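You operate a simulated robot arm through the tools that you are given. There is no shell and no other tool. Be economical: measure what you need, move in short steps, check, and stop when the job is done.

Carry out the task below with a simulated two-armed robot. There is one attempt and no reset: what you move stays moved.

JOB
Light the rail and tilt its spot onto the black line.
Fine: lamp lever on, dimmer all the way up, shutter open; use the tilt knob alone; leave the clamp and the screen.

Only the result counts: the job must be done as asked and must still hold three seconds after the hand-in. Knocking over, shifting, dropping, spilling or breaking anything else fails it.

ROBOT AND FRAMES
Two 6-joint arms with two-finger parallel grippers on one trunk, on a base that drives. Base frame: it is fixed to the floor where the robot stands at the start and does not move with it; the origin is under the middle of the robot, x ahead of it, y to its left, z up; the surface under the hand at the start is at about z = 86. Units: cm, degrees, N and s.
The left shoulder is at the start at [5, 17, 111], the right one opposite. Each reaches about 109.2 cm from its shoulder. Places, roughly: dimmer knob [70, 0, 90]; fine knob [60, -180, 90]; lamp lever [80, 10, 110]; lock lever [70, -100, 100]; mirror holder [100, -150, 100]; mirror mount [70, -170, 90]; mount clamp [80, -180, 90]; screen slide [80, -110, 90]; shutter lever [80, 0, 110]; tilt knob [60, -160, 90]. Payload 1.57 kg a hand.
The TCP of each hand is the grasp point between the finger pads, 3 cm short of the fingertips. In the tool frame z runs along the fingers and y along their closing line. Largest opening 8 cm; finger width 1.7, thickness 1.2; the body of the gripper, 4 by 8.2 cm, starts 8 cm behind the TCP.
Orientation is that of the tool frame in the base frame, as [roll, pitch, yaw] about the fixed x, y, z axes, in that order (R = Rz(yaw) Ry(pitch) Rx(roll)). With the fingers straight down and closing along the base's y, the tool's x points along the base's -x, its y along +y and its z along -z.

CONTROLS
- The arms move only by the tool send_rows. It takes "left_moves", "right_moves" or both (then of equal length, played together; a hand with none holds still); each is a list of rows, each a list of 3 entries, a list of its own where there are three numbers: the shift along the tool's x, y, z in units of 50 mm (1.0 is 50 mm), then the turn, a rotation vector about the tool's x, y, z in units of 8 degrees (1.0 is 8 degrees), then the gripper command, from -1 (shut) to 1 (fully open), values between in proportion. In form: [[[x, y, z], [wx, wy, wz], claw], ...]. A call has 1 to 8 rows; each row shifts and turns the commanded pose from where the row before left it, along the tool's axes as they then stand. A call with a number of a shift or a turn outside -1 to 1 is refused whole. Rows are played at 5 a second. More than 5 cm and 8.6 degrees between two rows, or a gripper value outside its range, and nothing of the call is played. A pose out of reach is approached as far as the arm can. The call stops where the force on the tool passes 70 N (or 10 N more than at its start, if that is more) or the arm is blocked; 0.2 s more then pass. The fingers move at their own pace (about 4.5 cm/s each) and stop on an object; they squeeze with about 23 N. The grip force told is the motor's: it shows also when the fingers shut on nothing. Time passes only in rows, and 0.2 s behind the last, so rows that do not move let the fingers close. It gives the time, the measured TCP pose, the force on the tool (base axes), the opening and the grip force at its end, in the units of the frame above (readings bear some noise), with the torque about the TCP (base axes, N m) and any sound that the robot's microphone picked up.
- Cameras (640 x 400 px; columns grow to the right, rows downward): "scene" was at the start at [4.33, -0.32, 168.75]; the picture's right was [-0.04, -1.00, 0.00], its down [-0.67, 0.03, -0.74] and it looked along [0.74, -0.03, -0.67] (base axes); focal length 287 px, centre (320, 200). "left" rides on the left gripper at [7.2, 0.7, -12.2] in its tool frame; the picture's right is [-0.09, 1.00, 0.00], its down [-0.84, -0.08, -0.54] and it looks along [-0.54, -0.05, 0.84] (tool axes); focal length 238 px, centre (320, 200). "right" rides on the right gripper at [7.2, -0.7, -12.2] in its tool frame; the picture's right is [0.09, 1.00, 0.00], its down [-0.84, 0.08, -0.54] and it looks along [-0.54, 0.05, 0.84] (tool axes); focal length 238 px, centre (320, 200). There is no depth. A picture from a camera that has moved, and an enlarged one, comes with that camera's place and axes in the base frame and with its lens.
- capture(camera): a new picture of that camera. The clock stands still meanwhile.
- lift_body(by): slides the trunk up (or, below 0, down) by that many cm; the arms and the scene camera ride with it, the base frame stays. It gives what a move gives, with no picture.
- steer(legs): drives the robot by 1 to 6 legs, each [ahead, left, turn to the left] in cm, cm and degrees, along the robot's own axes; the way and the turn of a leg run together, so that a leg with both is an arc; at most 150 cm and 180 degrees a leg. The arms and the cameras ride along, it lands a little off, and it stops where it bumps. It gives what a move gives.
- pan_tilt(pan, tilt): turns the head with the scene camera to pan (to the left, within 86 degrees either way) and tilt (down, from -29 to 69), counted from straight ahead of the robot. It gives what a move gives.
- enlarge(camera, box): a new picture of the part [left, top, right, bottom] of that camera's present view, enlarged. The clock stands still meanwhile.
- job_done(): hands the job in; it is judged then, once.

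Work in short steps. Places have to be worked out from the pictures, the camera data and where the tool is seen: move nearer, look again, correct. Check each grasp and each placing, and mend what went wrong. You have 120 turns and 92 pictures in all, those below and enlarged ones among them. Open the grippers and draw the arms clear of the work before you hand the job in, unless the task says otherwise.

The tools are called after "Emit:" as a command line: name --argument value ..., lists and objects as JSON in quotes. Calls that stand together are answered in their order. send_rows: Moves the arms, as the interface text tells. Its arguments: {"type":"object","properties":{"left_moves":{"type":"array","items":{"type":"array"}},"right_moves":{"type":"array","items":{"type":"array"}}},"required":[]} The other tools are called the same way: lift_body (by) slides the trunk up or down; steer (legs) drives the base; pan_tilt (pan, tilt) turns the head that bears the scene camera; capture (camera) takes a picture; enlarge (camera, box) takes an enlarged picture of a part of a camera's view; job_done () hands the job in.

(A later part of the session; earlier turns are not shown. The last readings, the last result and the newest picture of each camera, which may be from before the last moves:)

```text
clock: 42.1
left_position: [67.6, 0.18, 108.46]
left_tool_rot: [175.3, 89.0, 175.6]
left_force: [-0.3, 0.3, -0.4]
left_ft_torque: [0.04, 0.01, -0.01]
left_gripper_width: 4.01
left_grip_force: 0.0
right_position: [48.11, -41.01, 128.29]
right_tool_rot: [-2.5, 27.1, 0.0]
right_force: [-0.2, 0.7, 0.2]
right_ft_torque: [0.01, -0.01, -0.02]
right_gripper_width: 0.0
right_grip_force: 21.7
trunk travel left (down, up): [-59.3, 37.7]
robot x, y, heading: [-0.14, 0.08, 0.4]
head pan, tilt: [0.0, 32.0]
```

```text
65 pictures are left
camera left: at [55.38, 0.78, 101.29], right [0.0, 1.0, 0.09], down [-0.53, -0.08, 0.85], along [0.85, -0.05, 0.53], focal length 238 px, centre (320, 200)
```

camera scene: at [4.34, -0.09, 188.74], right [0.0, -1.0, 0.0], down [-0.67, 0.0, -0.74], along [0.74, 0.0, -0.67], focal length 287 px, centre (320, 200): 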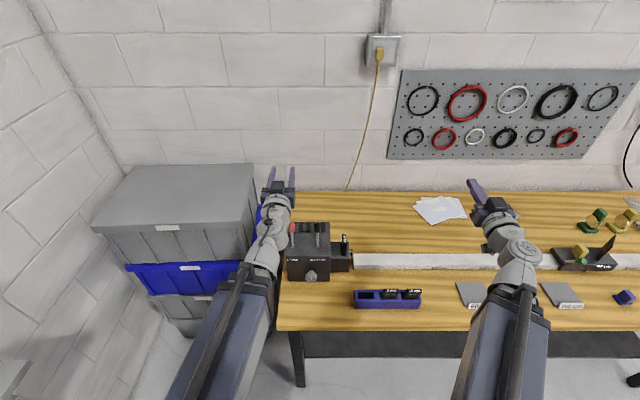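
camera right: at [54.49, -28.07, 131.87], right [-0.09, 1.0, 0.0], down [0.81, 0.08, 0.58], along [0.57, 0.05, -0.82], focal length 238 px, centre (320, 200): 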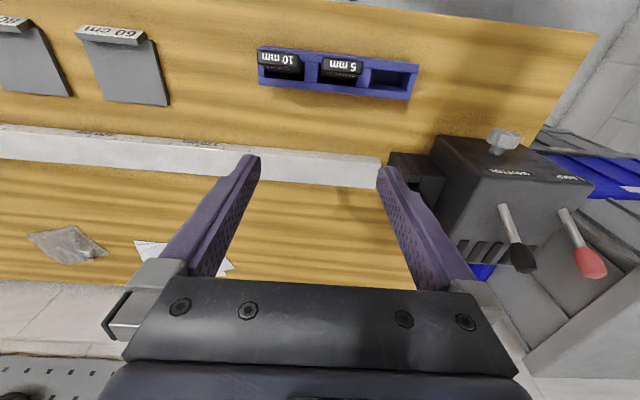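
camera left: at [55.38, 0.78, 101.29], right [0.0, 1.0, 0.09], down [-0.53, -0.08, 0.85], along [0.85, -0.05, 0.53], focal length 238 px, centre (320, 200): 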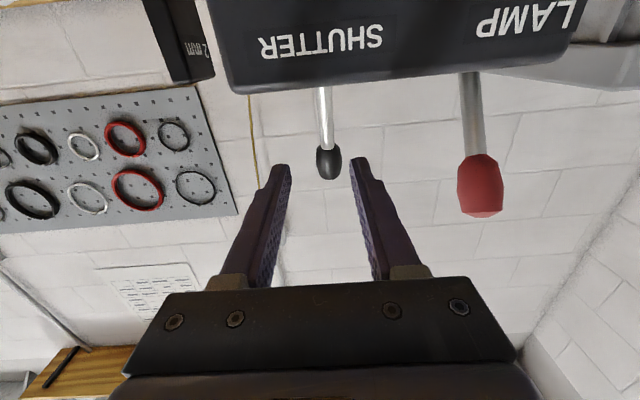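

The shutter head is ≈0.5 cm left of my centre line; I correct, advance 9 cm, close, and pull.

Emit:
send_rows --left_moves '[[[0, 0.08, 0.9], [0, 0, 0], 0], [[0, 0, 0.87], [0, 0, 0], 0], [[0, 0, 0], [0, 0, 0], -1], [[0, 0, 0], [0, 0, 0], -1], [[0, 0, -0.3], [0, 0, 0], -1], [[0, 0, -0.3], [0, 0, 0], -1]]'

Emit:
send_rows --left_moves '[[[0, 0, -0.3], [0, 0, 0], -1], [[0, 0, -0.3], [0, 0, 0], -1], [[0, 0, -0.3], [0, 0, 0], -1], [[0, 0, -0.1], [0, 0, 0], -1]]'

Emit:
capture --camera "left"

```text
clock: 43.5
left_position: [73.85, 0.88, 108.26]
left_tool_rot: [178.6, 88.8, 179.1]
left_force: [18.4, 8.3, 4.9]
left_ft_torque: [0.02, -0.87, -0.06]
left_gripper_width: 2.35
left_grip_force: 36.1
right_position: [48.39, -41.04, 128.41]
right_tool_rot: [-2.6, 27.2, 0.0]
right_force: [-0.4, -1.1, -0.5]
right_ft_torque: [-0.01, 0.0, 0.03]
right_gripper_width: 0.0
right_grip_force: 21.3
trunk travel left (down, up): [-59.3, 37.7]
robot x, y, heading: [0.0, -0.22, 0.3]
head pan, tilt: [0.0, 32.0]
```

```text
clock: 44.5
left_position: [68.85, 0.87, 108.14]
left_tool_rot: [-177.8, 88.9, -177.4]
left_force: [21.4, 12.5, -15.5]
left_ft_torque: [-0.25, -0.34, -0.02]
left_gripper_width: 2.38
left_grip_force: 35.9
right_position: [48.44, -41.01, 128.13]
right_tool_rot: [-2.5, 27.2, 0.0]
right_force: [0.1, 0.9, -0.3]
right_ft_torque: [0.01, 0.03, 0.0]
right_gripper_width: 0.0
right_grip_force: 21.3
trunk travel left (down, up): [-59.3, 37.7]
robot x, y, heading: [0.1, -0.18, 0.2]
head pan, tilt: [0.0, 32.0]
```

```text
64 pictures are left
camera left: at [56.63, 1.44, 101.11], right [0.0, 1.0, 0.09], down [-0.52, -0.08, 0.85], along [0.85, -0.04, 0.52], focal length 238 px, centre (320, 200)
```

left: 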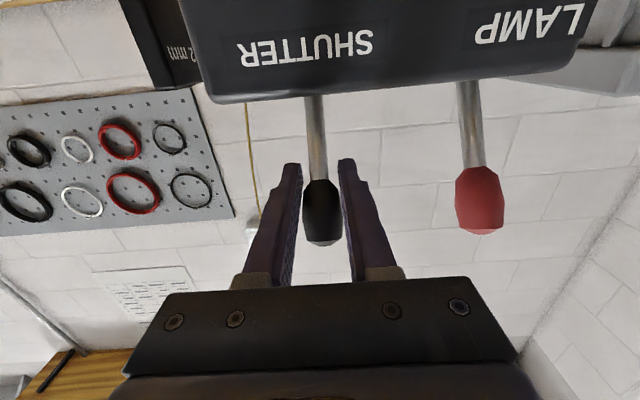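

The shutter lever is now as far forward as the lamp's. A last small pull, release, and raise the trunk clear; then look at whether light shows on the rail.

Emit:
send_rows --left_moves '[[[0, 0, -0.12], [0, 0, 0], -1], [[0, 0, 0.1], [0, 0, 0], 0.4], [[0, 0, 0], [0, 0, 0], 0.4]]'

Emit:
lift_body --by 12

Emit:
pan_tilt --pan -10 --tilt 42

Emit:
capture --camera "scene"

```text
clock: 45.3
left_position: [68.44, 0.48, 108.39]
left_tool_rot: [172.1, 89.1, 172.1]
left_force: [-0.3, 0.4, -1.4]
left_ft_torque: [0.0, 0.0, 0.01]
left_gripper_width: 5.6
left_grip_force: 0.1
right_position: [48.08, -41.23, 128.29]
right_tool_rot: [-2.5, 27.1, 0.0]
right_force: [-0.3, -0.4, -0.7]
right_ft_torque: [-0.01, 0.01, 0.02]
right_gripper_width: 0.01
right_grip_force: 21.2
trunk travel left (down, up): [-59.3, 37.7]
robot x, y, heading: [0.07, 0.22, 0.2]
head pan, tilt: [0.0, 32.0]
```

```text
clock: 46.8
left_position: [68.57, 0.5, 120.35]
left_tool_rot: [174.1, 89.0, 174.5]
left_force: [0.7, -0.3, -0.2]
left_ft_torque: [0.03, 0.0, -0.01]
left_gripper_width: 5.61
left_grip_force: 0.1
right_position: [48.17, -41.06, 140.31]
right_tool_rot: [-2.6, 27.2, 0.1]
right_force: [-0.4, 0.5, 0.0]
right_ft_torque: [0.02, 0.01, -0.01]
right_gripper_width: 0.02
right_grip_force: 21.3
trunk travel left (down, up): [-71.3, 25.7]
robot x, y, heading: [0.03, 0.1, 0.0]
head pan, tilt: [0.0, 32.0]
```

```text
clock: 47.6
left_position: [68.52, 0.58, 120.45]
left_tool_rot: [174.5, 89.1, 174.7]
left_force: [-0.3, 0.6, 1.0]
left_ft_torque: [0.0, -0.01, -0.04]
left_gripper_width: 5.63
left_grip_force: 0.0
right_position: [48.16, -41.14, 140.36]
right_tool_rot: [-2.5, 27.0, 0.1]
right_force: [0.5, -1.3, 0.2]
right_ft_torque: [0.0, 0.02, -0.01]
right_gripper_width: 0.0
right_grip_force: 22.2
trunk travel left (down, up): [-71.3, 25.7]
robot x, y, heading: [0.08, 0.13, -0.1]
head pan, tilt: [-10.0, 42.0]
```

```text
63 pictures are left
camera scene: at [4.29, -1.42, 167.55], right [-0.17, -0.98, 0.0], down [-0.66, 0.12, -0.74], along [0.73, -0.13, -0.67], focal length 287 px, centre (320, 200)
```

scene: 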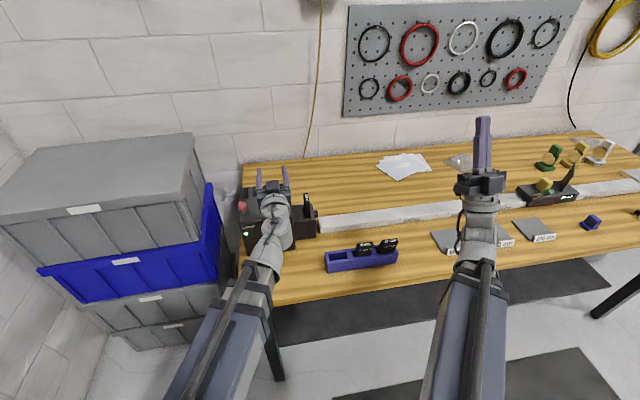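

A green lamp LED is lit. Now the dimmer: I back the robot 12 cm, so the level hand can come down in front of the box, and look at the knob.

Emit:
steer --legs '[[-12, 0, 0]]'

Emit:
send_rows --left_moves '[[[0, 0.5, 0], [0, 0, 0], 0.6]]'

Emit:
pan_tilt --pan 0 --tilt 35

Emit:
enlarge --camera "scene" --box '[240, 160, 400, 280]'

```text
clock: 48.8
left_position: [55.99, 0.68, 120.55]
left_tool_rot: [173.8, 89.2, 174.2]
left_force: [-0.6, -0.1, 0.6]
left_ft_torque: [0.0, 0.05, 0.01]
left_gripper_width: 5.61
left_grip_force: 0.0
right_position: [35.73, -41.08, 140.42]
right_tool_rot: [-2.5, 27.1, 0.1]
right_force: [-0.5, 1.4, 0.1]
right_ft_torque: [0.01, 0.06, 0.01]
right_gripper_width: 0.0
right_grip_force: 21.9
trunk travel left (down, up): [-71.3, 25.7]
robot x, y, heading: [-12.06, 0.06, 0.3]
head pan, tilt: [-10.0, 42.0]
```

```text
clock: 49.2
left_position: [56.1, 3.32, 120.43]
left_tool_rot: [173.5, 89.4, 173.8]
left_force: [0.3, 0.3, -0.2]
left_ft_torque: [0.03, -0.02, 0.0]
left_gripper_width: 6.4
left_grip_force: 0.1
right_position: [35.86, -41.02, 140.34]
right_tool_rot: [-2.5, 27.1, 0.1]
right_force: [-0.5, 0.4, 0.4]
right_ft_torque: [0.02, 0.02, 0.01]
right_gripper_width: 0.0
right_grip_force: 21.3
trunk travel left (down, up): [-71.3, 25.7]
robot x, y, heading: [-11.85, -0.2, 0.1]
head pan, tilt: [-10.0, 42.0]
```

```text
clock: 49.9
left_position: [56.23, 3.09, 120.48]
left_tool_rot: [173.7, 89.1, 174.0]
left_force: [0.1, 0.2, -0.3]
left_ft_torque: [0.0, 0.0, 0.0]
left_gripper_width: 6.41
left_grip_force: 0.0
right_position: [35.93, -41.1, 140.36]
right_tool_rot: [-2.5, 27.0, 0.0]
right_force: [0.8, 0.3, -0.5]
right_ft_torque: [-0.02, -0.01, -0.01]
right_gripper_width: 0.0
right_grip_force: 20.8
trunk travel left (down, up): [-71.3, 25.7]
robot x, y, heading: [-12.42, 0.07, 0.3]
head pan, tilt: [0.0, 35.0]
```

```text
3.33 times, centred on (320, 220) of scene
camera zoom: at [-7.47, 0.02, 168.59], right [0.0, -1.0, 0.0], down [-0.57, 0.0, -0.82], along [0.82, 0.0, -0.57], focal length 955 px, centre (320, 133)
```

zoom: 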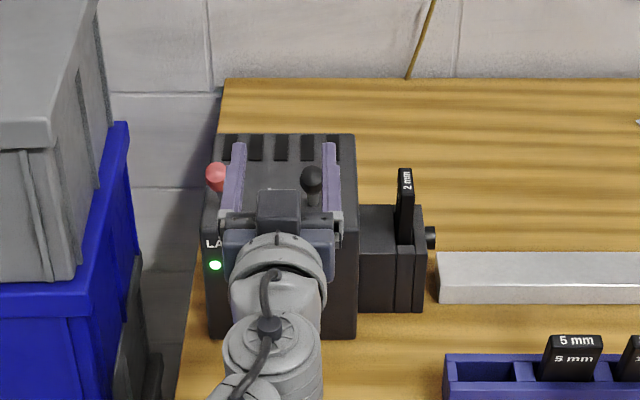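

The knob is hidden beneath the wrist. Before going down I roll the hand about its own axis (counterclockwise) to bring its camera up and off the bench.

Emit:
send_rows --left_moves '[[[0, 0, 0], [0, 0, -1], 0.6], [[0, 0, 0], [0, 0, -1], 0.6], [[0, 0, 0], [0, 0, -1], 0.6], [[0, 0, 0], [0, 0, -1], 0.6], [[0, 0, 0], [0, 0, -1], 0.6], [[0, 0, 0], [0, 0, -1], 0.6], [[0, 0, 0], [0, 0, -1], 0.6], [[0, 0, 0], [0, 0, -1], 0.6]]'

Emit:
send_rows --left_moves '[[[0, 0, 0], [0, 0, -1], 0.6], [[0, 0, 0], [0, 0, -1], 0.6], [[0, 0, 0], [0, 0, -1], 0.6], [[0, 0, 0], [0, 0, -1], 0.6], [[0, 0, 0], [0, 0, -1], 0.6], [[0, 0, 0], [0, 0, -1], 0.6], [[0, 0, 0], [0, 0, -1], 0.6], [[0, 0, 0], [0, 0, -1], 0.6]]'

```text
clock: 51.7
left_position: [56.17, 3.19, 120.36]
left_tool_rot: [-91.0, 25.8, -90.1]
left_force: [-0.4, 0.5, 0.6]
left_ft_torque: [0.01, 0.0, -0.01]
left_gripper_width: 6.37
left_grip_force: 0.1
right_position: [35.92, -41.06, 140.27]
right_tool_rot: [-2.5, 27.1, 0.1]
right_force: [-0.2, -0.1, 0.6]
right_ft_torque: [0.03, 0.02, 0.0]
right_gripper_width: 0.0
right_grip_force: 21.3
trunk travel left (down, up): [-71.3, 25.7]
robot x, y, heading: [-12.02, -0.2, 0.5]
head pan, tilt: [0.0, 35.0]
```

```text
clock: 53.5
left_position: [57.81, 11.53, 119.13]
left_tool_rot: [-95.6, -37.0, -88.3]
left_force: [1.5, 0.2, 0.8]
left_ft_torque: [-0.05, 0.0, 0.0]
left_gripper_width: 6.41
left_grip_force: 0.1
left hand out of reach, approached as far as the arm can: row 3, 4, 5, 6, 7, 8
right_position: [35.9, -41.0, 140.29]
right_tool_rot: [-2.5, 27.0, 0.1]
right_force: [-0.3, 0.6, -0.5]
right_ft_torque: [0.0, -0.01, -0.01]
right_gripper_width: 0.0
right_grip_force: 21.3
trunk travel left (down, up): [-71.3, 25.7]
robot x, y, heading: [-12.34, 0.09, 0.0]
head pan, tilt: [0.0, 35.0]
```

Roll limit lies near -90°. I test the other side by rolling back and on to positive.

Emit:
send_rows --left_moves '[[[0, 0, 0], [0, 0, 1], 0.6], [[0, 0, 0], [0, 0, 1], 0.6], [[0, 0, 0], [0, 0, 1], 0.6], [[0, 0, 0], [0, 0, 1], 0.6], [[0, 0, 0], [0, 0, 1], 0.6], [[0, 0, 0], [0, 0, 1], 0.6], [[0, 0, 0], [0, 0, 1], 0.6], [[0, 0, 0], [0, 0, 1], 0.6]]'

Emit:
send_rows --left_moves '[[[0, 0, 0], [0, 0, 1], 0.6], [[0, 0, 0], [0, 0, 1], 0.6], [[0, 0, 0], [0, 0, 1], 0.6], [[0, 0, 0], [0, 0, 1], 0.6], [[0, 0, 0], [0, 0, 1], 0.6], [[0, 0, 0], [0, 0, 1], 0.6], [[0, 0, 0], [0, 0, 1], 0.6], [[0, 0, 0], [0, 0, 1], 0.6]]'

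Emit:
send_rows --left_moves '[[[0, 0, 0], [0, 0, 1], 0.6], [[0, 0, 0], [0, 0, 1], 0.6], [[0, 0, 0], [0, 0, 1], 0.6], [[0, 0, 0], [0, 0, 1], 0.6], [[0, 0, 0], [0, 0, 1], 0.6], [[0, 0, 0], [0, 0, 1], 0.6], [[0, 0, 0], [0, 0, 1], 0.6], [[0, 0, 0], [0, 0, 1], 0.6]]'

Emit:
send_rows --left_moves '[[[0, 0, 0], [0, 0, 1], 0.6], [[0, 0, 0], [0, 0, 1], 0.6], [[0, 0, 0], [0, 0, 1], 0.6], [[0, 0, 0], [0, 0, 1], 0.6], [[0, 0, 0], [0, 0, 1], 0.6], [[0, 0, 0], [0, 0, 1], 0.6]]'

```text
clock: 55.3
left_position: [57.9, 11.67, 119.3]
left_tool_rot: [-94.1, 26.9, -92.5]
left_force: [-0.4, 0.1, -0.8]
left_ft_torque: [0.01, 0.02, 0.01]
left_gripper_width: 6.39
left_grip_force: 0.2
right_position: [35.91, -41.12, 140.35]
right_tool_rot: [-2.5, 27.1, 0.1]
right_force: [1.6, 0.2, -0.3]
right_ft_torque: [-0.03, 0.02, 0.0]
right_gripper_width: 0.0
right_grip_force: 21.8
trunk travel left (down, up): [-71.3, 25.7]
robot x, y, heading: [-12.46, 0.07, -0.1]
head pan, tilt: [0.0, 35.0]
```

```text
clock: 57.1
left_position: [57.89, 11.58, 119.36]
left_tool_rot: [164.8, 86.1, 164.1]
left_force: [-0.6, -0.3, 1.0]
left_ft_torque: [0.0, -0.02, 0.01]
left_gripper_width: 6.41
left_grip_force: 0.0
left hand out of reach, approached as far as the arm can: row 7
right_position: [35.87, -40.96, 140.22]
right_tool_rot: [-2.6, 27.1, 0.2]
right_force: [-1.2, 0.5, -0.1]
right_ft_torque: [-0.01, -0.02, 0.0]
right_gripper_width: 0.0
right_grip_force: 21.3
trunk travel left (down, up): [-71.3, 25.7]
robot x, y, heading: [-11.89, 0.37, 0.0]
head pan, tilt: [0.0, 35.0]
```

```text
clock: 58.9
left_position: [57.86, 11.55, 119.27]
left_tool_rot: [94.1, 25.0, 91.1]
left_force: [0.3, -0.5, -0.1]
left_ft_torque: [0.02, -0.04, 0.04]
left_gripper_width: 6.38
left_grip_force: 0.0
right_position: [35.98, -41.16, 140.38]
right_tool_rot: [-2.5, 27.1, 0.2]
right_force: [-0.6, 0.2, 0.0]
right_ft_torque: [0.04, 0.01, -0.06]
right_gripper_width: 0.02
right_grip_force: 21.3
trunk travel left (down, up): [-71.3, 25.7]
robot x, y, heading: [-12.34, -0.07, 0.3]
head pan, tilt: [0.0, 35.0]
```

```text
clock: 60.3
left_position: [57.94, 11.52, 119.35]
left_tool_rot: [94.0, -22.9, 87.9]
left_force: [0.0, 0.0, -0.4]
left_ft_torque: [0.02, -0.02, -0.01]
left_gripper_width: 6.4
left_grip_force: 0.0
right_position: [35.87, -41.01, 140.22]
right_tool_rot: [-2.4, 27.2, 0.2]
right_force: [0.5, -0.9, -0.3]
right_ft_torque: [-0.02, -0.02, -0.01]
right_gripper_width: 0.0
right_grip_force: 21.2
trunk travel left (down, up): [-71.3, 25.7]
robot x, y, heading: [-12.21, -0.12, 0.3]
head pan, tilt: [0.0, 35.0]
```

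At this offset it rolls freely; now at about +113°. I continue to +180° to see how far it goes.

Emit:
send_rows --left_moves '[[[0, 0, 0], [0, 0, 1], 0.6], [[0, 0, 0], [0, 0, 1], 0.6], [[0, 0, 0], [0, 0, 1], 0.6], [[0, 0, 0], [0, 0, 1], 0.6], [[0, 0, 0], [0, 0, 1], 0.6], [[0, 0, 0], [0, 0, 1], 0.6], [[0, 0, 0], [0, 0, 1], 0.6], [[0, 0, 0], [0, 0, 1], 0.6]]'

Emit:
send_rows --left_moves '[[[0, 0, 0], [0, 0, 1], 0.6], [[0, 0, 0], [0, 0, 1], 0.6], [[0, 0, 0], [0, 0, 1], 0.6], [[0, 0, 0], [0, 0, 1], 0.6], [[0, 0, 0], [0, 0, 1], 0.6], [[0, 0, 0], [0, 0, 1], 0.6], [[0, 0, 0], [0, 0, 1], 0.6], [[0, 0, 0], [0, 0, 1], 0.6]]'

```text
clock: 62.1
left_position: [57.84, 11.59, 119.34]
left_tool_rot: [140.0, -85.3, 39.4]
left_force: [0.0, 0.1, -0.3]
left_ft_torque: [0.0, 0.02, 0.01]
left_gripper_width: 6.41
left_grip_force: 0.1
right_position: [36.0, -40.97, 140.32]
right_tool_rot: [-2.5, 27.1, 0.1]
right_force: [-0.9, 0.4, -0.3]
right_ft_torque: [0.0, 0.01, 0.03]
right_gripper_width: 0.0
right_grip_force: 21.6
trunk travel left (down, up): [-71.3, 25.7]
robot x, y, heading: [-12.49, 0.09, -0.0]
head pan, tilt: [0.0, 35.0]
```

```text
clock: 63.9
left_position: [57.87, 11.06, 119.7]
left_tool_rot: [-93.4, -29.1, -88.6]
left_force: [0.5, -0.4, 0.1]
left_ft_torque: [-0.01, 0.02, -0.02]
left_gripper_width: 6.43
left_grip_force: 0.0
left hand out of reach, approached as far as the arm can: row 8
right_position: [35.9, -41.09, 140.3]
right_tool_rot: [-2.5, 27.1, 0.1]
right_force: [-0.5, 0.4, -0.1]
right_ft_torque: [-0.01, 0.02, 0.01]
right_gripper_width: 0.0
right_grip_force: 20.8
trunk travel left (down, up): [-71.3, 25.7]
robot x, y, heading: [-12.15, -0.2, -0.1]
head pan, tilt: [0.0, 35.0]
```

It rolls on to about +240°, so a usable stroke is +90→+240 with the camera clear of the bench. I roll back to camera-up, shift to y≈3.3 and lower the trunk to knob height.

Emit:
send_rows --left_moves '[[[0, 0, 0], [0, 0, -1], 0.6], [[0, 0, 0], [0, 0, -1], 0.6], [[0, 0, 0], [0, 0, -1], 0.6], [[0, 0, 0], [0, 0, -1], 0.6], [[0, 0, 0], [0, 0, -1], 0.6], [[0, 0, 0], [0, 0, -1], 0.6], [[0, 0, 0], [0, 0, -1], 0.6], [[0, 0, 0], [0, 0, -0.6], 0.6]]'

Emit:
send_rows --left_moves '[[[0, 0.8, -0.3], [0, 0, 0], 0.6], [[0, 0.75, 0], [0, 0, 0], 0.6]]'

Emit:
capture --camera "left"

```text
clock: 65.7
left_position: [57.85, 10.98, 119.39]
left_tool_rot: [178.4, -86.7, 1.0]
left_force: [0.1, -0.1, 1.2]
left_ft_torque: [-0.02, -0.01, 0.0]
left_gripper_width: 6.37
left_grip_force: 0.0
right_position: [35.96, -41.17, 140.33]
right_tool_rot: [-2.5, 27.1, 0.1]
right_force: [-0.3, -0.8, 0.0]
right_ft_torque: [0.02, 0.01, -0.03]
right_gripper_width: 0.01
right_grip_force: 21.0
trunk travel left (down, up): [-71.3, 25.7]
robot x, y, heading: [-12.23, -0.24, 0.5]
head pan, tilt: [0.0, 35.0]
```

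```text
clock: 66.3
left_position: [56.17, 3.2, 119.34]
left_tool_rot: [-179.4, -86.5, -1.2]
left_force: [0.1, 0.2, -0.2]
left_ft_torque: [0.0, 0.01, 0.03]
left_gripper_width: 6.41
left_grip_force: 0.0
right_position: [36.01, -41.05, 140.3]
right_tool_rot: [-2.6, 27.1, 0.1]
right_force: [0.7, -0.2, 0.5]
right_ft_torque: [0.02, -0.05, 0.02]
right_gripper_width: 0.0
right_grip_force: 21.7
trunk travel left (down, up): [-71.3, 25.7]
robot x, y, heading: [-12.12, 0.18, 0.2]
head pan, tilt: [0.0, 35.0]
```

```text
61 pictures are left
camera left: at [44.55, 2.48, 127.21], right [-0.02, -1.0, -0.09], down [-0.59, 0.08, -0.8], along [0.81, 0.04, -0.59], focal length 238 px, centre (320, 200)
```

left: 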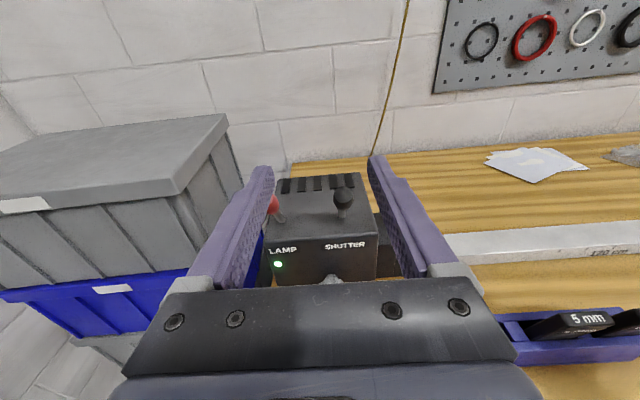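

Camera-up works well. I fix the 3.5° droop and lower the trunk 27 cm to knob height.

Emit:
send_rows --left_moves '[[[0, 0, 0], [0, 0.43, 0], 0.6]]'

Emit:
lift_body --by -27.7

Emit:
capture --camera "left"

Emit:
capture --camera "scene"

```text
clock: 66.7
left_position: [56.14, 3.2, 120.56]
left_tool_rot: [-177.6, -89.6, -3.2]
left_force: [0.2, -0.7, 0.0]
left_ft_torque: [0.01, 0.01, 0.0]
left_gripper_width: 6.39
left_grip_force: 0.0
left hand out of reach, approached as far as the arm can: row 1
right_position: [35.98, -41.02, 140.26]
right_tool_rot: [-2.5, 27.2, 0.1]
right_force: [-0.3, -0.4, -0.3]
right_ft_torque: [0.0, -0.02, 0.0]
right_gripper_width: 0.0
right_grip_force: 21.6
trunk travel left (down, up): [-71.3, 25.7]
robot x, y, heading: [-12.47, -0.17, -0.1]
head pan, tilt: [0.0, 35.0]
```

```text
clock: 69.5
left_position: [56.28, 3.28, 92.92]
left_tool_rot: [-172.4, -89.7, -8.2]
left_force: [-0.6, 0.4, 0.0]
left_ft_torque: [0.03, -0.01, -0.02]
left_gripper_width: 6.41
left_grip_force: 0.0
right_position: [36.03, -40.99, 112.61]
right_tool_rot: [-2.6, 27.1, 0.0]
right_force: [0.1, 0.5, 0.4]
right_ft_torque: [0.02, -0.01, -0.02]
right_gripper_width: 0.02
right_grip_force: 22.0
trunk travel left (down, up): [-43.6, 53.4]
robot x, y, heading: [-12.0, 0.05, 0.2]
head pan, tilt: [0.0, 35.0]
```

```text
60 pictures are left
camera left: at [44.11, 2.64, 100.08], right [-0.01, -1.0, -0.09], down [-0.55, 0.08, -0.83], along [0.84, 0.04, -0.54], focal length 238 px, centre (320, 200)
```

left: 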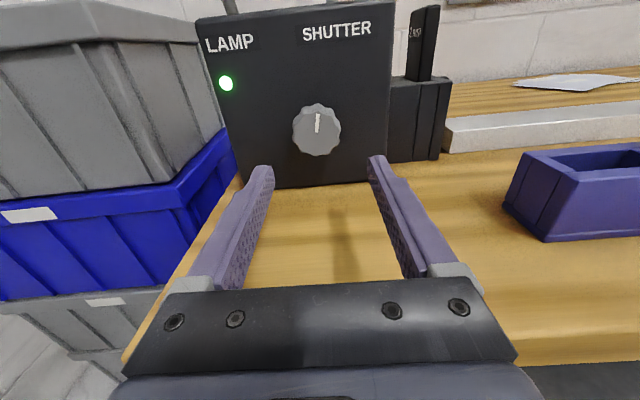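

```text
59 pictures are left
camera scene: at [-7.47, 0.02, 140.9], right [0.0, -1.0, 0.0], down [-0.57, 0.0, -0.82], along [0.82, 0.0, -0.57], focal length 287 px, centre (320, 200)
```

scene: 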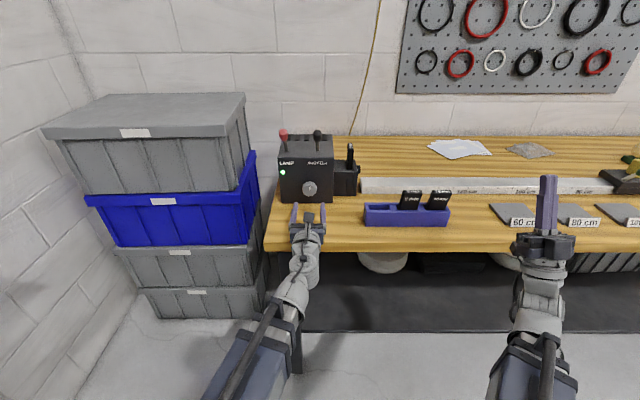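

The knob face centre computes to [66, 3.3, 93.6], pointer at 12 o'clock. I raise 0.5 cm and roll back ~90° so that a clockwise stroke is available.

Emit:
lift_body --by 0.6

Emit:
send_rows --left_moves '[[[0, 0, 0], [0, 0, -1], 0.6], [[0, 0, 0], [0, 0, -1], 0.6], [[0, 0, 0], [0, 0, -1], 0.6], [[0, 0, 0], [0, 0, -1], 0.6], [[0, 0, 0], [0, 0, -1], 0.6], [[0, 0, 0], [0, 0, -1], 0.6], [[0, 0, 0], [0, 0, -1], 0.6], [[0, 0, 0], [0, 0, -1], 0.6]]'

Emit:
send_rows --left_moves '[[[0, 0, 0], [0, 0, -1], 0.6], [[0, 0, 0], [0, 0, -1], 0.6], [[0, 0, 0], [0, 0, -1], 0.6]]'

Emit:
capture --camera "left"

```text
clock: 70.1
left_position: [56.09, 3.19, 93.61]
left_tool_rot: [-172.3, -89.6, -8.4]
left_force: [-0.6, 0.0, 0.4]
left_ft_torque: [0.01, -0.01, -0.02]
left_gripper_width: 6.4
left_grip_force: 0.0
right_position: [35.94, -40.98, 113.29]
right_tool_rot: [-2.5, 27.1, 0.0]
right_force: [0.5, 0.4, -0.2]
right_ft_torque: [-0.01, -0.01, -0.03]
right_gripper_width: 0.0
right_grip_force: 21.1
trunk travel left (down, up): [-44.2, 52.8]
robot x, y, heading: [-12.26, -0.25, 0.3]
head pan, tilt: [0.0, 35.0]
```

```text
clock: 71.9
left_position: [56.07, 3.33, 93.5]
left_tool_rot: [90.4, -25.9, 89.2]
left_force: [1.0, -0.9, 0.2]
left_ft_torque: [-0.01, 0.0, 0.03]
left_gripper_width: 6.36
left_grip_force: 0.0
right_position: [35.83, -40.95, 113.22]
right_tool_rot: [-2.5, 27.0, 0.1]
right_force: [0.0, 0.4, -0.6]
right_ft_torque: [0.02, 0.01, -0.01]
right_gripper_width: 0.0
right_grip_force: 20.9
trunk travel left (down, up): [-44.2, 52.8]
robot x, y, heading: [-12.8, -0.1, 0.3]
head pan, tilt: [0.0, 35.0]
```

```text
clock: 72.7
left_position: [56.2, 3.24, 93.51]
left_tool_rot: [90.2, -1.9, 89.3]
left_force: [0.6, -0.2, 0.0]
left_ft_torque: [0.02, 0.0, 0.02]
left_gripper_width: 6.43
left_grip_force: 0.1
right_position: [35.84, -40.98, 113.13]
right_tool_rot: [-2.4, 27.0, 0.1]
right_force: [-0.1, -0.1, -0.4]
right_ft_torque: [-0.02, 0.0, 0.01]
right_gripper_width: 0.0
right_grip_force: 20.8
trunk travel left (down, up): [-44.2, 52.8]
robot x, y, heading: [-12.22, 0.18, 0.3]
head pan, tilt: [0.0, 35.0]
```

```text
58 pictures are left
camera left: at [44.12, 10.55, 94.39], right [0.0, -0.12, 0.99], down [-0.55, -0.83, -0.1], along [0.83, -0.55, -0.07], focal length 238 px, centre (320, 200)
```

left: 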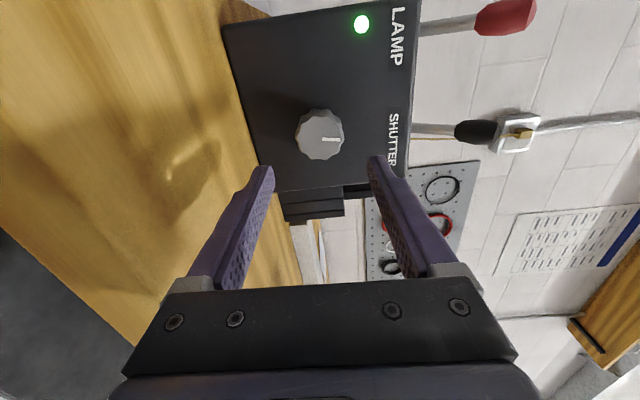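

Aligned with the knob (y≈3.4, z≈93.6). I advance 8.8 cm, close on the knob.

Emit:
send_rows --left_moves '[[[0, 0, 0.9], [0, 0, 0], 0.6], [[0, 0, 0.86], [0, 0, 0], 0.6], [[0, 0, 0], [0, 0, 0], -1], [[0, 0, 0], [0, 0, 0], -1], [[0, 0, 0], [0, 0, 0], -1]]'

Emit:
capture --camera "left"

```text
clock: 73.9
left_position: [65.0, 3.08, 93.55]
left_tool_rot: [90.3, -1.9, 89.3]
left_force: [-1.3, 0.3, -14.6]
left_ft_torque: [-0.1, -0.08, -0.07]
left_gripper_width: 4.53
left_grip_force: 29.4
right_position: [36.02, -41.06, 113.13]
right_tool_rot: [-2.4, 27.2, 0.1]
right_force: [0.0, 0.2, -0.1]
right_ft_torque: [-0.02, 0.0, -0.04]
right_gripper_width: 0.0
right_grip_force: 20.8
trunk travel left (down, up): [-44.2, 52.8]
robot x, y, heading: [-12.05, 0.05, 0.2]
head pan, tilt: [0.0, 35.0]
```

```text
57 pictures are left
camera left: at [53.04, 10.31, 94.34], right [0.0, -0.13, 0.99], down [-0.55, -0.83, -0.1], along [0.83, -0.55, -0.07], focal length 238 px, centre (320, 200)
```

left: 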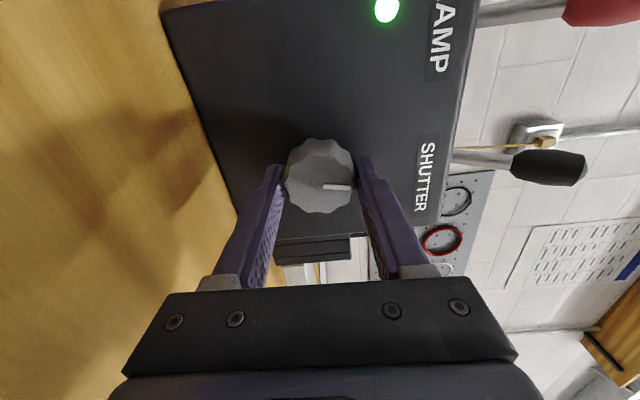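

Gripped 4.5 cm, but only with the fingertips. I open, shift 0.3 cm left and 0.9 cm deeper, and regrip.

Emit:
send_rows --left_moves '[[[0, 0, 0], [0, 0, 0], 0.5], [[0, 0, 0], [0, 0, 0], 0.5], [[0.07, 0, 0.18], [0, 0, 0], 0.5], [[0, 0, 0], [0, 0, 0], -1], [[0, 0, 0], [0, 0, 0], -1], [[0, 0, 0], [0, 0, 0], -1]]'

Emit:
send_rows --left_moves '[[[0, 0, 0], [0, 0, 1], -1], [[0, 0, 0], [0, 0, 1], -1], [[0, 0, 0], [0, 0, 1], -1], [[0, 0, 0], [0, 0, 1], -1]]'

Emit:
capture --camera "left"

```text
clock: 75.3
left_position: [65.66, 3.41, 93.63]
left_tool_rot: [89.9, -2.1, 89.3]
left_force: [-37.9, -3.3, -20.6]
left_ft_torque: [0.41, -0.24, -0.25]
left_gripper_width: 4.85
left_grip_force: 22.8
right_position: [35.84, -40.98, 113.18]
right_tool_rot: [-2.5, 27.1, 0.1]
right_force: [0.8, 0.2, -0.6]
right_ft_torque: [0.02, 0.0, 0.03]
right_gripper_width: 0.02
right_grip_force: 21.4
trunk travel left (down, up): [-44.2, 52.8]
robot x, y, heading: [-12.3, -0.02, 0.1]
head pan, tilt: [0.0, 35.0]
```

```text
clock: 76.3
left_position: [65.51, 3.67, 93.77]
left_tool_rot: [90.3, -34.1, 89.5]
left_force: [-48.3, 15.4, -22.3]
left_ft_torque: [-0.48, 1.5, 0.89]
left_gripper_width: 4.54
left_grip_force: 45.0
right_position: [35.6, -40.88, 113.3]
right_tool_rot: [-2.6, 27.0, 0.1]
right_force: [0.2, 0.2, 0.7]
right_ft_torque: [0.01, 0.0, 0.01]
right_gripper_width: 0.01
right_grip_force: 21.9
trunk travel left (down, up): [-44.2, 52.8]
robot x, y, heading: [-12.21, -0.3, -0.1]
head pan, tilt: [0.0, 35.0]
```

```text
56 pictures are left
camera left: at [53.59, 9.31, 98.2], right [0.0, -0.63, 0.77], down [-0.55, -0.65, -0.53], along [0.84, -0.42, -0.35], focal length 238 px, centre (320, 200)
```

left: 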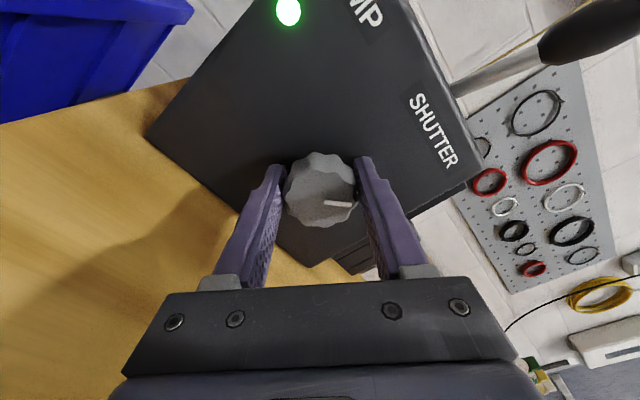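

The knob turns with the hand, but the fingertips press on the box face (48 N); I back off 0.3 cm and continue clockwise.

Emit:
send_rows --left_moves '[[[0, 0, -0.06], [0, 0, 0], -1], [[0, 0, 0], [0, 0, 1], -1], [[0, 0, 0], [0, 0, 1], -1], [[0, 0, 0], [0, 0, 1], -1], [[0, 0, 0], [0, 0, 1], -1], [[0, 0, 0], [0, 0, 1], -1]]'

Emit:
send_rows --left_moves '[[[0, 0, 0], [0, 0, 1], -1], [[0, 0, 0], [0, 0, 1], -1], [[0, 0, 0], [0, 0, 1], -1], [[0, 0, 0], [0, 0, 1], -1]]'

Emit:
capture --camera "left"

```text
clock: 77.7
left_position: [65.66, 3.47, 93.79]
left_tool_rot: [90.8, -74.3, 88.6]
left_force: [10.5, 7.2, 32.1]
left_ft_torque: [-0.06, 0.38, 0.77]
left_gripper_width: 4.5
left_grip_force: 45.4
right_position: [35.89, -40.94, 113.19]
right_tool_rot: [-2.5, 27.0, 0.1]
right_force: [0.2, 0.3, -0.2]
right_ft_torque: [0.01, -0.04, 0.01]
right_gripper_width: 0.01
right_grip_force: 21.3
trunk travel left (down, up): [-44.2, 52.8]
robot x, y, heading: [-12.25, -0.16, 0.3]
head pan, tilt: [0.0, 35.0]
```

```text
clock: 78.7
left_position: [65.45, 3.39, 93.53]
left_tool_rot: [-91.0, -73.9, -89.7]
left_force: [25.0, -3.2, 35.4]
left_ft_torque: [-0.08, -0.44, 0.73]
left_gripper_width: 4.53
left_grip_force: 44.8
right_position: [35.84, -41.11, 113.23]
right_tool_rot: [-2.4, 27.1, 0.1]
right_force: [-0.4, 0.2, -0.3]
right_ft_torque: [-0.01, 0.01, 0.0]
right_gripper_width: 0.0
right_grip_force: 21.2
trunk travel left (down, up): [-44.2, 52.8]
robot x, y, heading: [-12.43, -0.0, 0.1]
head pan, tilt: [0.0, 35.0]
```

```text
55 pictures are left
camera left: at [53.45, 0.85, 100.25], right [-0.01, -0.93, -0.37], down [-0.54, 0.32, -0.78], along [0.84, 0.19, -0.51], focal length 238 px, centre (320, 200)
```

left: 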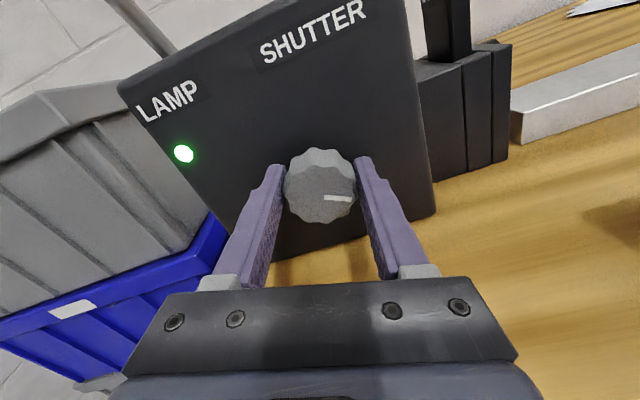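

Following so far (104° turned, no stop torque). I continue.

Emit:
send_rows --left_moves '[[[0, 0, 0], [0, 0, 1], -1], [[0, 0, 0], [0, 0, 1], -1], [[0, 0, 0], [0, 0, 1], -1]]'

Emit:
send_rows --left_moves '[[[0, 0, 0], [0, 0, 1], -1], [[0, 0, 0], [0, 0, 1], -1], [[0, 0, 0], [0, 0, 1], -1]]'

Emit:
capture --camera "left"

```text
clock: 79.5
left_position: [65.55, 3.31, 93.56]
left_tool_rot: [-90.4, -49.8, -90.4]
left_force: [16.0, -7.0, 18.3]
left_ft_torque: [-0.07, -0.33, 0.63]
left_gripper_width: 4.52
left_grip_force: 45.0
right_position: [35.96, -41.09, 113.18]
right_tool_rot: [-2.5, 27.1, 0.1]
right_force: [0.0, -0.3, 0.1]
right_ft_torque: [0.0, -0.03, 0.0]
right_gripper_width: 0.01
right_grip_force: 21.0
trunk travel left (down, up): [-44.2, 52.8]
robot x, y, heading: [-12.16, 0.1, -0.1]
head pan, tilt: [0.0, 35.0]
```

```text
clock: 80.3
left_position: [65.55, 3.32, 93.54]
left_tool_rot: [-90.4, -25.8, -90.6]
left_force: [3.8, -13.3, 6.7]
left_ft_torque: [-0.04, -0.62, 1.4]
left_gripper_width: 4.5
left_grip_force: 45.5
right_position: [35.83, -41.17, 113.14]
right_tool_rot: [-2.5, 27.0, 0.2]
right_force: [0.7, 0.6, 0.8]
right_ft_torque: [0.02, 0.02, 0.01]
right_gripper_width: 0.02
right_grip_force: 21.2
trunk travel left (down, up): [-44.2, 52.8]
robot x, y, heading: [-11.99, 0.06, 0.2]
head pan, tilt: [0.0, 35.0]
```

```text
54 pictures are left
camera left: at [53.36, -3.3, 96.01], right [-0.01, -0.35, -0.94], down [-0.53, 0.79, -0.29], along [0.85, 0.5, -0.19], focal length 238 px, centre (320, 200)
```

left: 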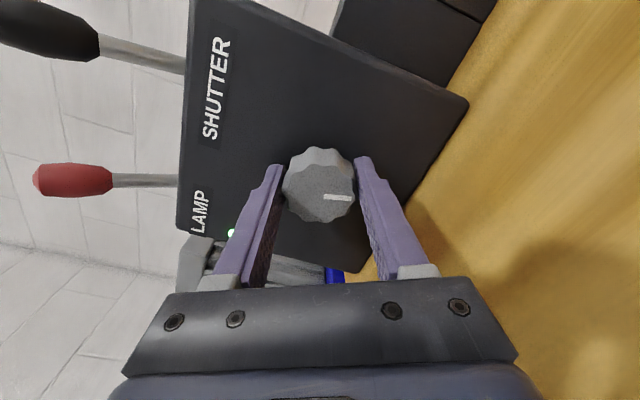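

152° turned and still no stop; I go on with three more rows.

Emit:
send_rows --left_moves '[[[0, 0, 0], [0, 0, 1], -1], [[0, 0, 0], [0, 0, 1], -1]]'

Emit:
capture --camera "left"

```text
clock: 80.9
left_position: [65.59, 3.33, 93.41]
left_tool_rot: [-90.3, -9.7, -90.6]
left_force: [-6.6, -10.5, -8.4]
left_ft_torque: [-0.08, -0.43, 0.06]
left_gripper_width: 4.53
left_grip_force: 44.7
right_position: [35.81, -41.03, 113.18]
right_tool_rot: [-2.5, 27.1, 0.2]
right_force: [0.3, -0.3, 0.2]
right_ft_torque: [-0.02, -0.02, -0.02]
right_gripper_width: 0.0
right_grip_force: 21.4
trunk travel left (down, up): [-44.2, 52.8]
robot x, y, heading: [-12.42, -0.19, 0.3]
head pan, tilt: [0.0, 35.0]
```

```text
53 pictures are left
camera left: at [53.34, -3.73, 94.03], right [-0.01, -0.08, -1.0], down [-0.53, 0.84, -0.06], along [0.85, 0.53, -0.05], focal length 238 px, centre (320, 200)
```

left: 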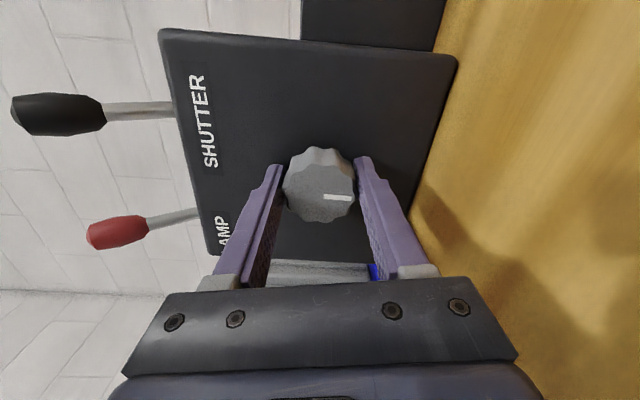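

Still turning freely at 168°; continuing.

Emit:
send_rows --left_moves '[[[0, 0, 0], [0, 0, 1], -1], [[0, 0, 0], [0, 0, 1], -1], [[0, 0, 0], [0, 0, 1], -1], [[0, 0, 0], [0, 0, 1], -1]]'

Emit:
capture --camera "left"

```text
clock: 81.3
left_position: [65.44, 3.43, 93.36]
left_tool_rot: [-89.6, -4.9, -91.2]
left_force: [-5.2, -2.1, -56.9]
left_ft_torque: [-0.08, 0.48, 0.57]
left_gripper_width: 4.5
left_grip_force: 45.4
left hand out of reach, approached as far as the arm can: row 1
right_position: [36.25, -41.09, 113.03]
right_tool_rot: [-2.6, 27.2, 0.1]
right_force: [0.1, -0.4, 0.8]
right_ft_torque: [0.0, 0.03, -0.01]
right_gripper_width: 0.01
right_grip_force: 21.0
trunk travel left (down, up): [-44.2, 52.8]
robot x, y, heading: [-12.52, 0.08, 0.3]
head pan, tilt: [0.0, 35.0]
stopped in row 1 (left hand): the force on the tool passed its limit at 92 N (the readings are from after the stop); the commanded pose is now the measured one
```

```text
52 pictures are left
camera left: at [53.32, -3.65, 93.26], right [0.01, 0.01, -1.0], down [-0.53, 0.85, 0.0], along [0.85, 0.53, 0.01], focal length 238 px, centre (320, 200)
```

left: 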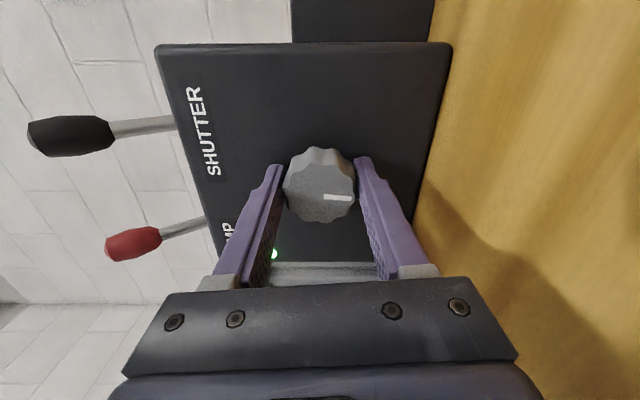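

That is the arm's own roll limit, not the knob's stop. I release, withdraw, roll back about 176°, and regrip.

Emit:
send_rows --left_moves '[[[0, 0, 0], [0, 0, 0], 0.6], [[0, 0, 0], [0, 0, 0], 0.6], [[0, 0, -0.9], [0, 0, -0.4], 0.6], [[0, 0, 0], [0, 0, -1], 0.6], [[0, 0, 0], [0, 0, -1], 0.6], [[0, 0, 0], [0, 0, -1], 0.6], [[0, 0, 0], [0, 0, -1], 0.6], [[0, 0, 0], [0, 0, -1], 0.6]]'

Emit:
send_rows --left_moves '[[[0, 0, 0], [0, 0, -1], 0.6], [[0, 0, 0], [0, 0, -1], 0.6], [[0, 0, 0], [0, 0, -1], 0.6], [[0, 0, 0], [0, 0, -1], 0.6], [[0, 0, 0], [0, 0, -1], 0.6], [[0, 0, 0], [0, 0, -1], 0.6], [[0, 0, 0], [0, 0, -1], 0.6], [[0, 0, 0], [0, 0, -1], 0.6]]'

Emit:
send_rows --left_moves '[[[0, 0, 0], [0, 0, -1], 0.6], [[0, 0, 0], [0, 0, -1], 0.6], [[0, 0, 0], [0, 0, -1], 0.6], [[0, 0, 0], [0, 0, -1], 0.6], [[0, 0, 0], [0, 0, -1], 0.6], [[0, 0, 0], [0, 0, -1], 0.6], [[0, 0, 0], [0, 0, -1], 0.6], [[0, 0, 0], [0, 0, -1], 0.6]]'

Emit:
capture --camera "left"

```text
clock: 83.1
left_position: [60.75, 3.5, 93.9]
left_tool_rot: [-89.1, -47.8, -91.7]
left_force: [-0.4, 0.2, -0.2]
left_ft_torque: [-0.02, 0.01, 0.01]
left_gripper_width: 6.39
left_grip_force: 0.1
right_position: [35.84, -40.9, 113.21]
right_tool_rot: [-2.6, 27.1, 0.2]
right_force: [-1.3, -0.4, 0.4]
right_ft_torque: [0.0, 0.01, 0.01]
right_gripper_width: 0.02
right_grip_force: 20.9
trunk travel left (down, up): [-44.2, 52.8]
robot x, y, heading: [-12.71, -0.21, 0.2]
head pan, tilt: [0.0, 35.0]
```

```text
clock: 84.9
left_position: [60.8, 3.52, 93.95]
left_tool_rot: [88.1, -68.0, 90.5]
left_force: [-0.1, -0.6, -0.3]
left_ft_torque: [0.01, 0.04, -0.04]
left_gripper_width: 6.4
left_grip_force: 0.0
right_position: [35.9, -41.0, 113.18]
right_tool_rot: [-2.5, 27.2, 0.1]
right_force: [-0.2, 0.0, 0.2]
right_ft_torque: [0.01, 0.01, 0.02]
right_gripper_width: 0.0
right_grip_force: 21.1
trunk travel left (down, up): [-44.2, 52.8]
robot x, y, heading: [-12.28, -0.08, 0.3]
head pan, tilt: [0.0, 35.0]
```

```text
clock: 86.7
left_position: [60.95, 3.55, 93.95]
left_tool_rot: [89.4, -4.0, 89.0]
left_force: [0.4, 0.5, 0.0]
left_ft_torque: [0.04, 0.03, 0.01]
left_gripper_width: 6.41
left_grip_force: 0.0
right_position: [35.9, -41.06, 113.17]
right_tool_rot: [-2.5, 27.2, 0.1]
right_force: [0.5, 0.1, -0.4]
right_ft_torque: [0.02, -0.01, 0.02]
right_gripper_width: 0.0
right_grip_force: 21.1
trunk travel left (down, up): [-44.2, 52.8]
robot x, y, heading: [-12.4, -0.19, 0.2]
head pan, tilt: [0.0, 35.0]
```

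```text
51 pictures are left
camera left: at [48.78, 10.79, 94.81], right [-0.01, -0.16, 0.99], down [-0.56, -0.82, -0.14], along [0.83, -0.55, -0.08], focal length 238 px, centre (320, 200)
```

left: 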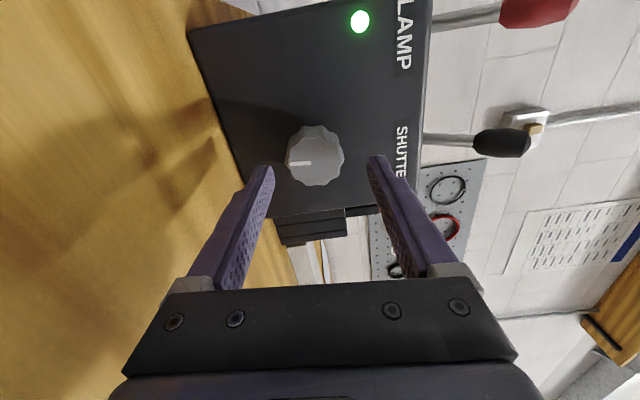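

Pointer is now at 6 o'clock. I advance 4.4 cm again, grip, and turn further.

Emit:
send_rows --left_moves '[[[-0.02, -0.05, 0.88], [0, 0, 0], 0.6], [[0, 0, 0], [0, 0, 0], -1], [[0, 0, 0], [0, 0, 0], -1], [[0, 0, 0], [0, 0, 0], -1], [[0, 0, 0], [0, 0, 1], -1], [[0, 0, 0], [0, 0, 1], -1], [[0, 0, 0], [0, 0, 1], -1], [[0, 0, 0], [0, 0, 1], -1]]'

Emit:
send_rows --left_moves '[[[0, 0, 0], [0, 0, 1], -1], [[0, 0, 0], [0, 0, 1], -1], [[0, 0, 0], [0, 0, 1], -1], [[0, 0, 0], [0, 0, 1], -1]]'

Emit:
capture --camera "left"

```text
clock: 88.5
left_position: [65.25, 3.76, 93.78]
left_tool_rot: [89.5, -36.3, 89.5]
left_force: [-13.7, 14.9, -35.7]
left_ft_torque: [0.07, 1.1, 0.73]
left_gripper_width: 4.57
left_grip_force: 44.8
right_position: [36.06, -40.81, 113.32]
right_tool_rot: [-2.6, 27.1, 0.1]
right_force: [0.2, 0.4, -0.9]
right_ft_torque: [-0.02, 0.0, -0.02]
right_gripper_width: 0.0
right_grip_force: 21.5
trunk travel left (down, up): [-44.2, 52.8]
robot x, y, heading: [-12.68, -0.04, -0.0]
head pan, tilt: [0.0, 35.0]
```

```text
clock: 89.5
left_position: [65.36, 3.4, 93.88]
left_tool_rot: [88.7, -68.3, 90.3]
left_force: [4.5, 13.9, -0.4]
left_ft_torque: [0.05, 0.28, 0.48]
left_gripper_width: 4.58
left_grip_force: 45.3
right_position: [35.93, -40.93, 113.22]
right_tool_rot: [-2.6, 27.0, 0.1]
right_force: [0.2, 0.2, 0.0]
right_ft_torque: [0.02, 0.02, -0.02]
right_gripper_width: 0.01
right_grip_force: 21.9
trunk travel left (down, up): [-44.2, 52.8]
robot x, y, heading: [-12.33, -0.43, 0.0]
head pan, tilt: [0.0, 35.0]
```

```text
50 pictures are left
camera left: at [53.21, 5.75, 100.56], right [-0.02, -0.96, 0.28], down [-0.54, -0.23, -0.81], along [0.84, -0.17, -0.51], focal length 238 px, centre (320, 200)
```

left: 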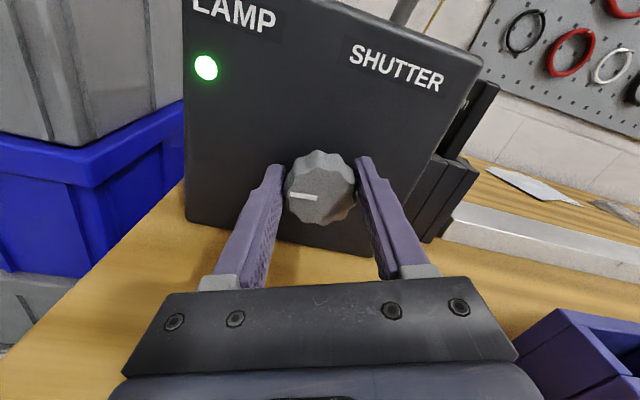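

Knob still follows (≈240° total). I continue turning.

Emit:
send_rows --left_moves '[[[0, 0, 0], [0, 0, 1], -1], [[0, 0, 0], [0, 0, 1], -1], [[0, 0, 0], [0, 0, 1], -1], [[0, 0, 0], [0, 0, 1], -1]]'

Emit:
capture --camera "left"

Emit:
send_rows --left_moves '[[[0, 0, 0], [0, 0, 1], -1], [[0, 0, 0], [0, 0, 1], -1], [[0, 0, 0], [0, 0, 1], -1], [[0, 0, 0], [0, 0, 1], -1]]'

Emit:
capture --camera "left"

```text
clock: 90.5
left_position: [65.16, 3.3, 93.83]
left_tool_rot: [-87.3, -79.7, -93.8]
left_force: [5.0, 6.1, 0.2]
left_ft_torque: [-0.68, 0.07, 0.92]
left_gripper_width: 4.52
left_grip_force: 45.2
right_position: [35.96, -40.95, 113.25]
right_tool_rot: [-2.5, 27.1, 0.1]
right_force: [-0.3, 0.1, -0.7]
right_ft_torque: [-0.01, -0.01, 0.03]
right_gripper_width: 0.01
right_grip_force: 20.8
trunk travel left (down, up): [-44.2, 52.8]
robot x, y, heading: [-11.98, -0.03, -0.2]
head pan, tilt: [0.0, 35.0]
```

```text
49 pictures are left
camera left: at [53.04, 1.62, 100.55], right [-0.02, -0.96, -0.27], down [-0.53, 0.24, -0.81], along [0.85, 0.13, -0.52], focal length 238 px, centre (320, 200)
```

left: 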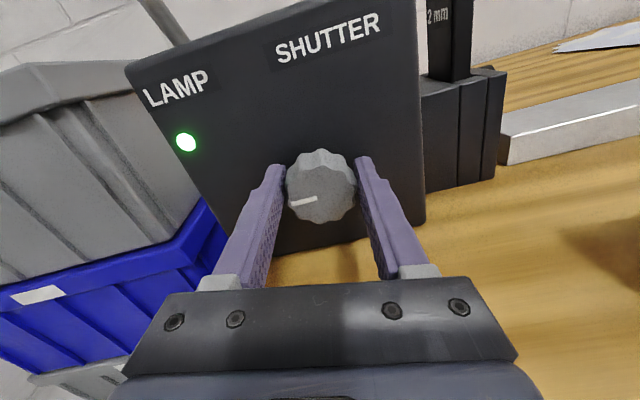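

```text
clock: 91.5
left_position: [65.16, 3.04, 93.83]
left_tool_rot: [-89.2, -47.7, -91.9]
left_force: [0.8, -10.9, -4.6]
left_ft_torque: [-1.14, -0.17, 0.67]
left_gripper_width: 4.58
left_grip_force: 44.9
right_position: [35.81, -41.18, 113.07]
right_tool_rot: [-2.5, 27.1, 0.2]
right_force: [0.2, 0.3, 0.2]
right_ft_torque: [-0.01, 0.0, 0.02]
right_gripper_width: 0.0
right_grip_force: 21.0
trunk travel left (down, up): [-44.2, 52.8]
robot x, y, heading: [-12.6, 0.13, 0.4]
head pan, tilt: [0.0, 35.0]
```

```text
48 pictures are left
camera left: at [52.88, -1.98, 98.49], right [-0.01, -0.67, -0.74], down [-0.52, 0.63, -0.57], along [0.85, 0.38, -0.36], focal length 238 px, centre (320, 200)
```

left: 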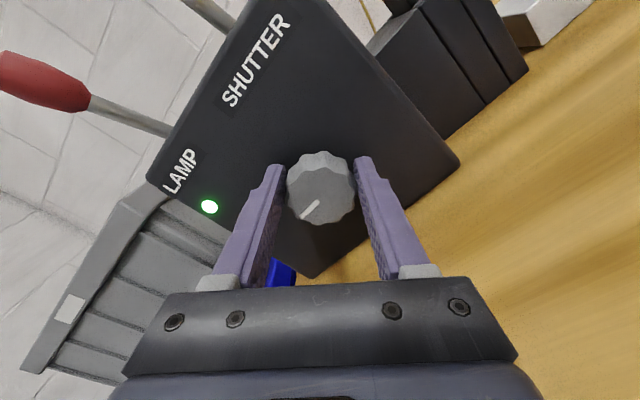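

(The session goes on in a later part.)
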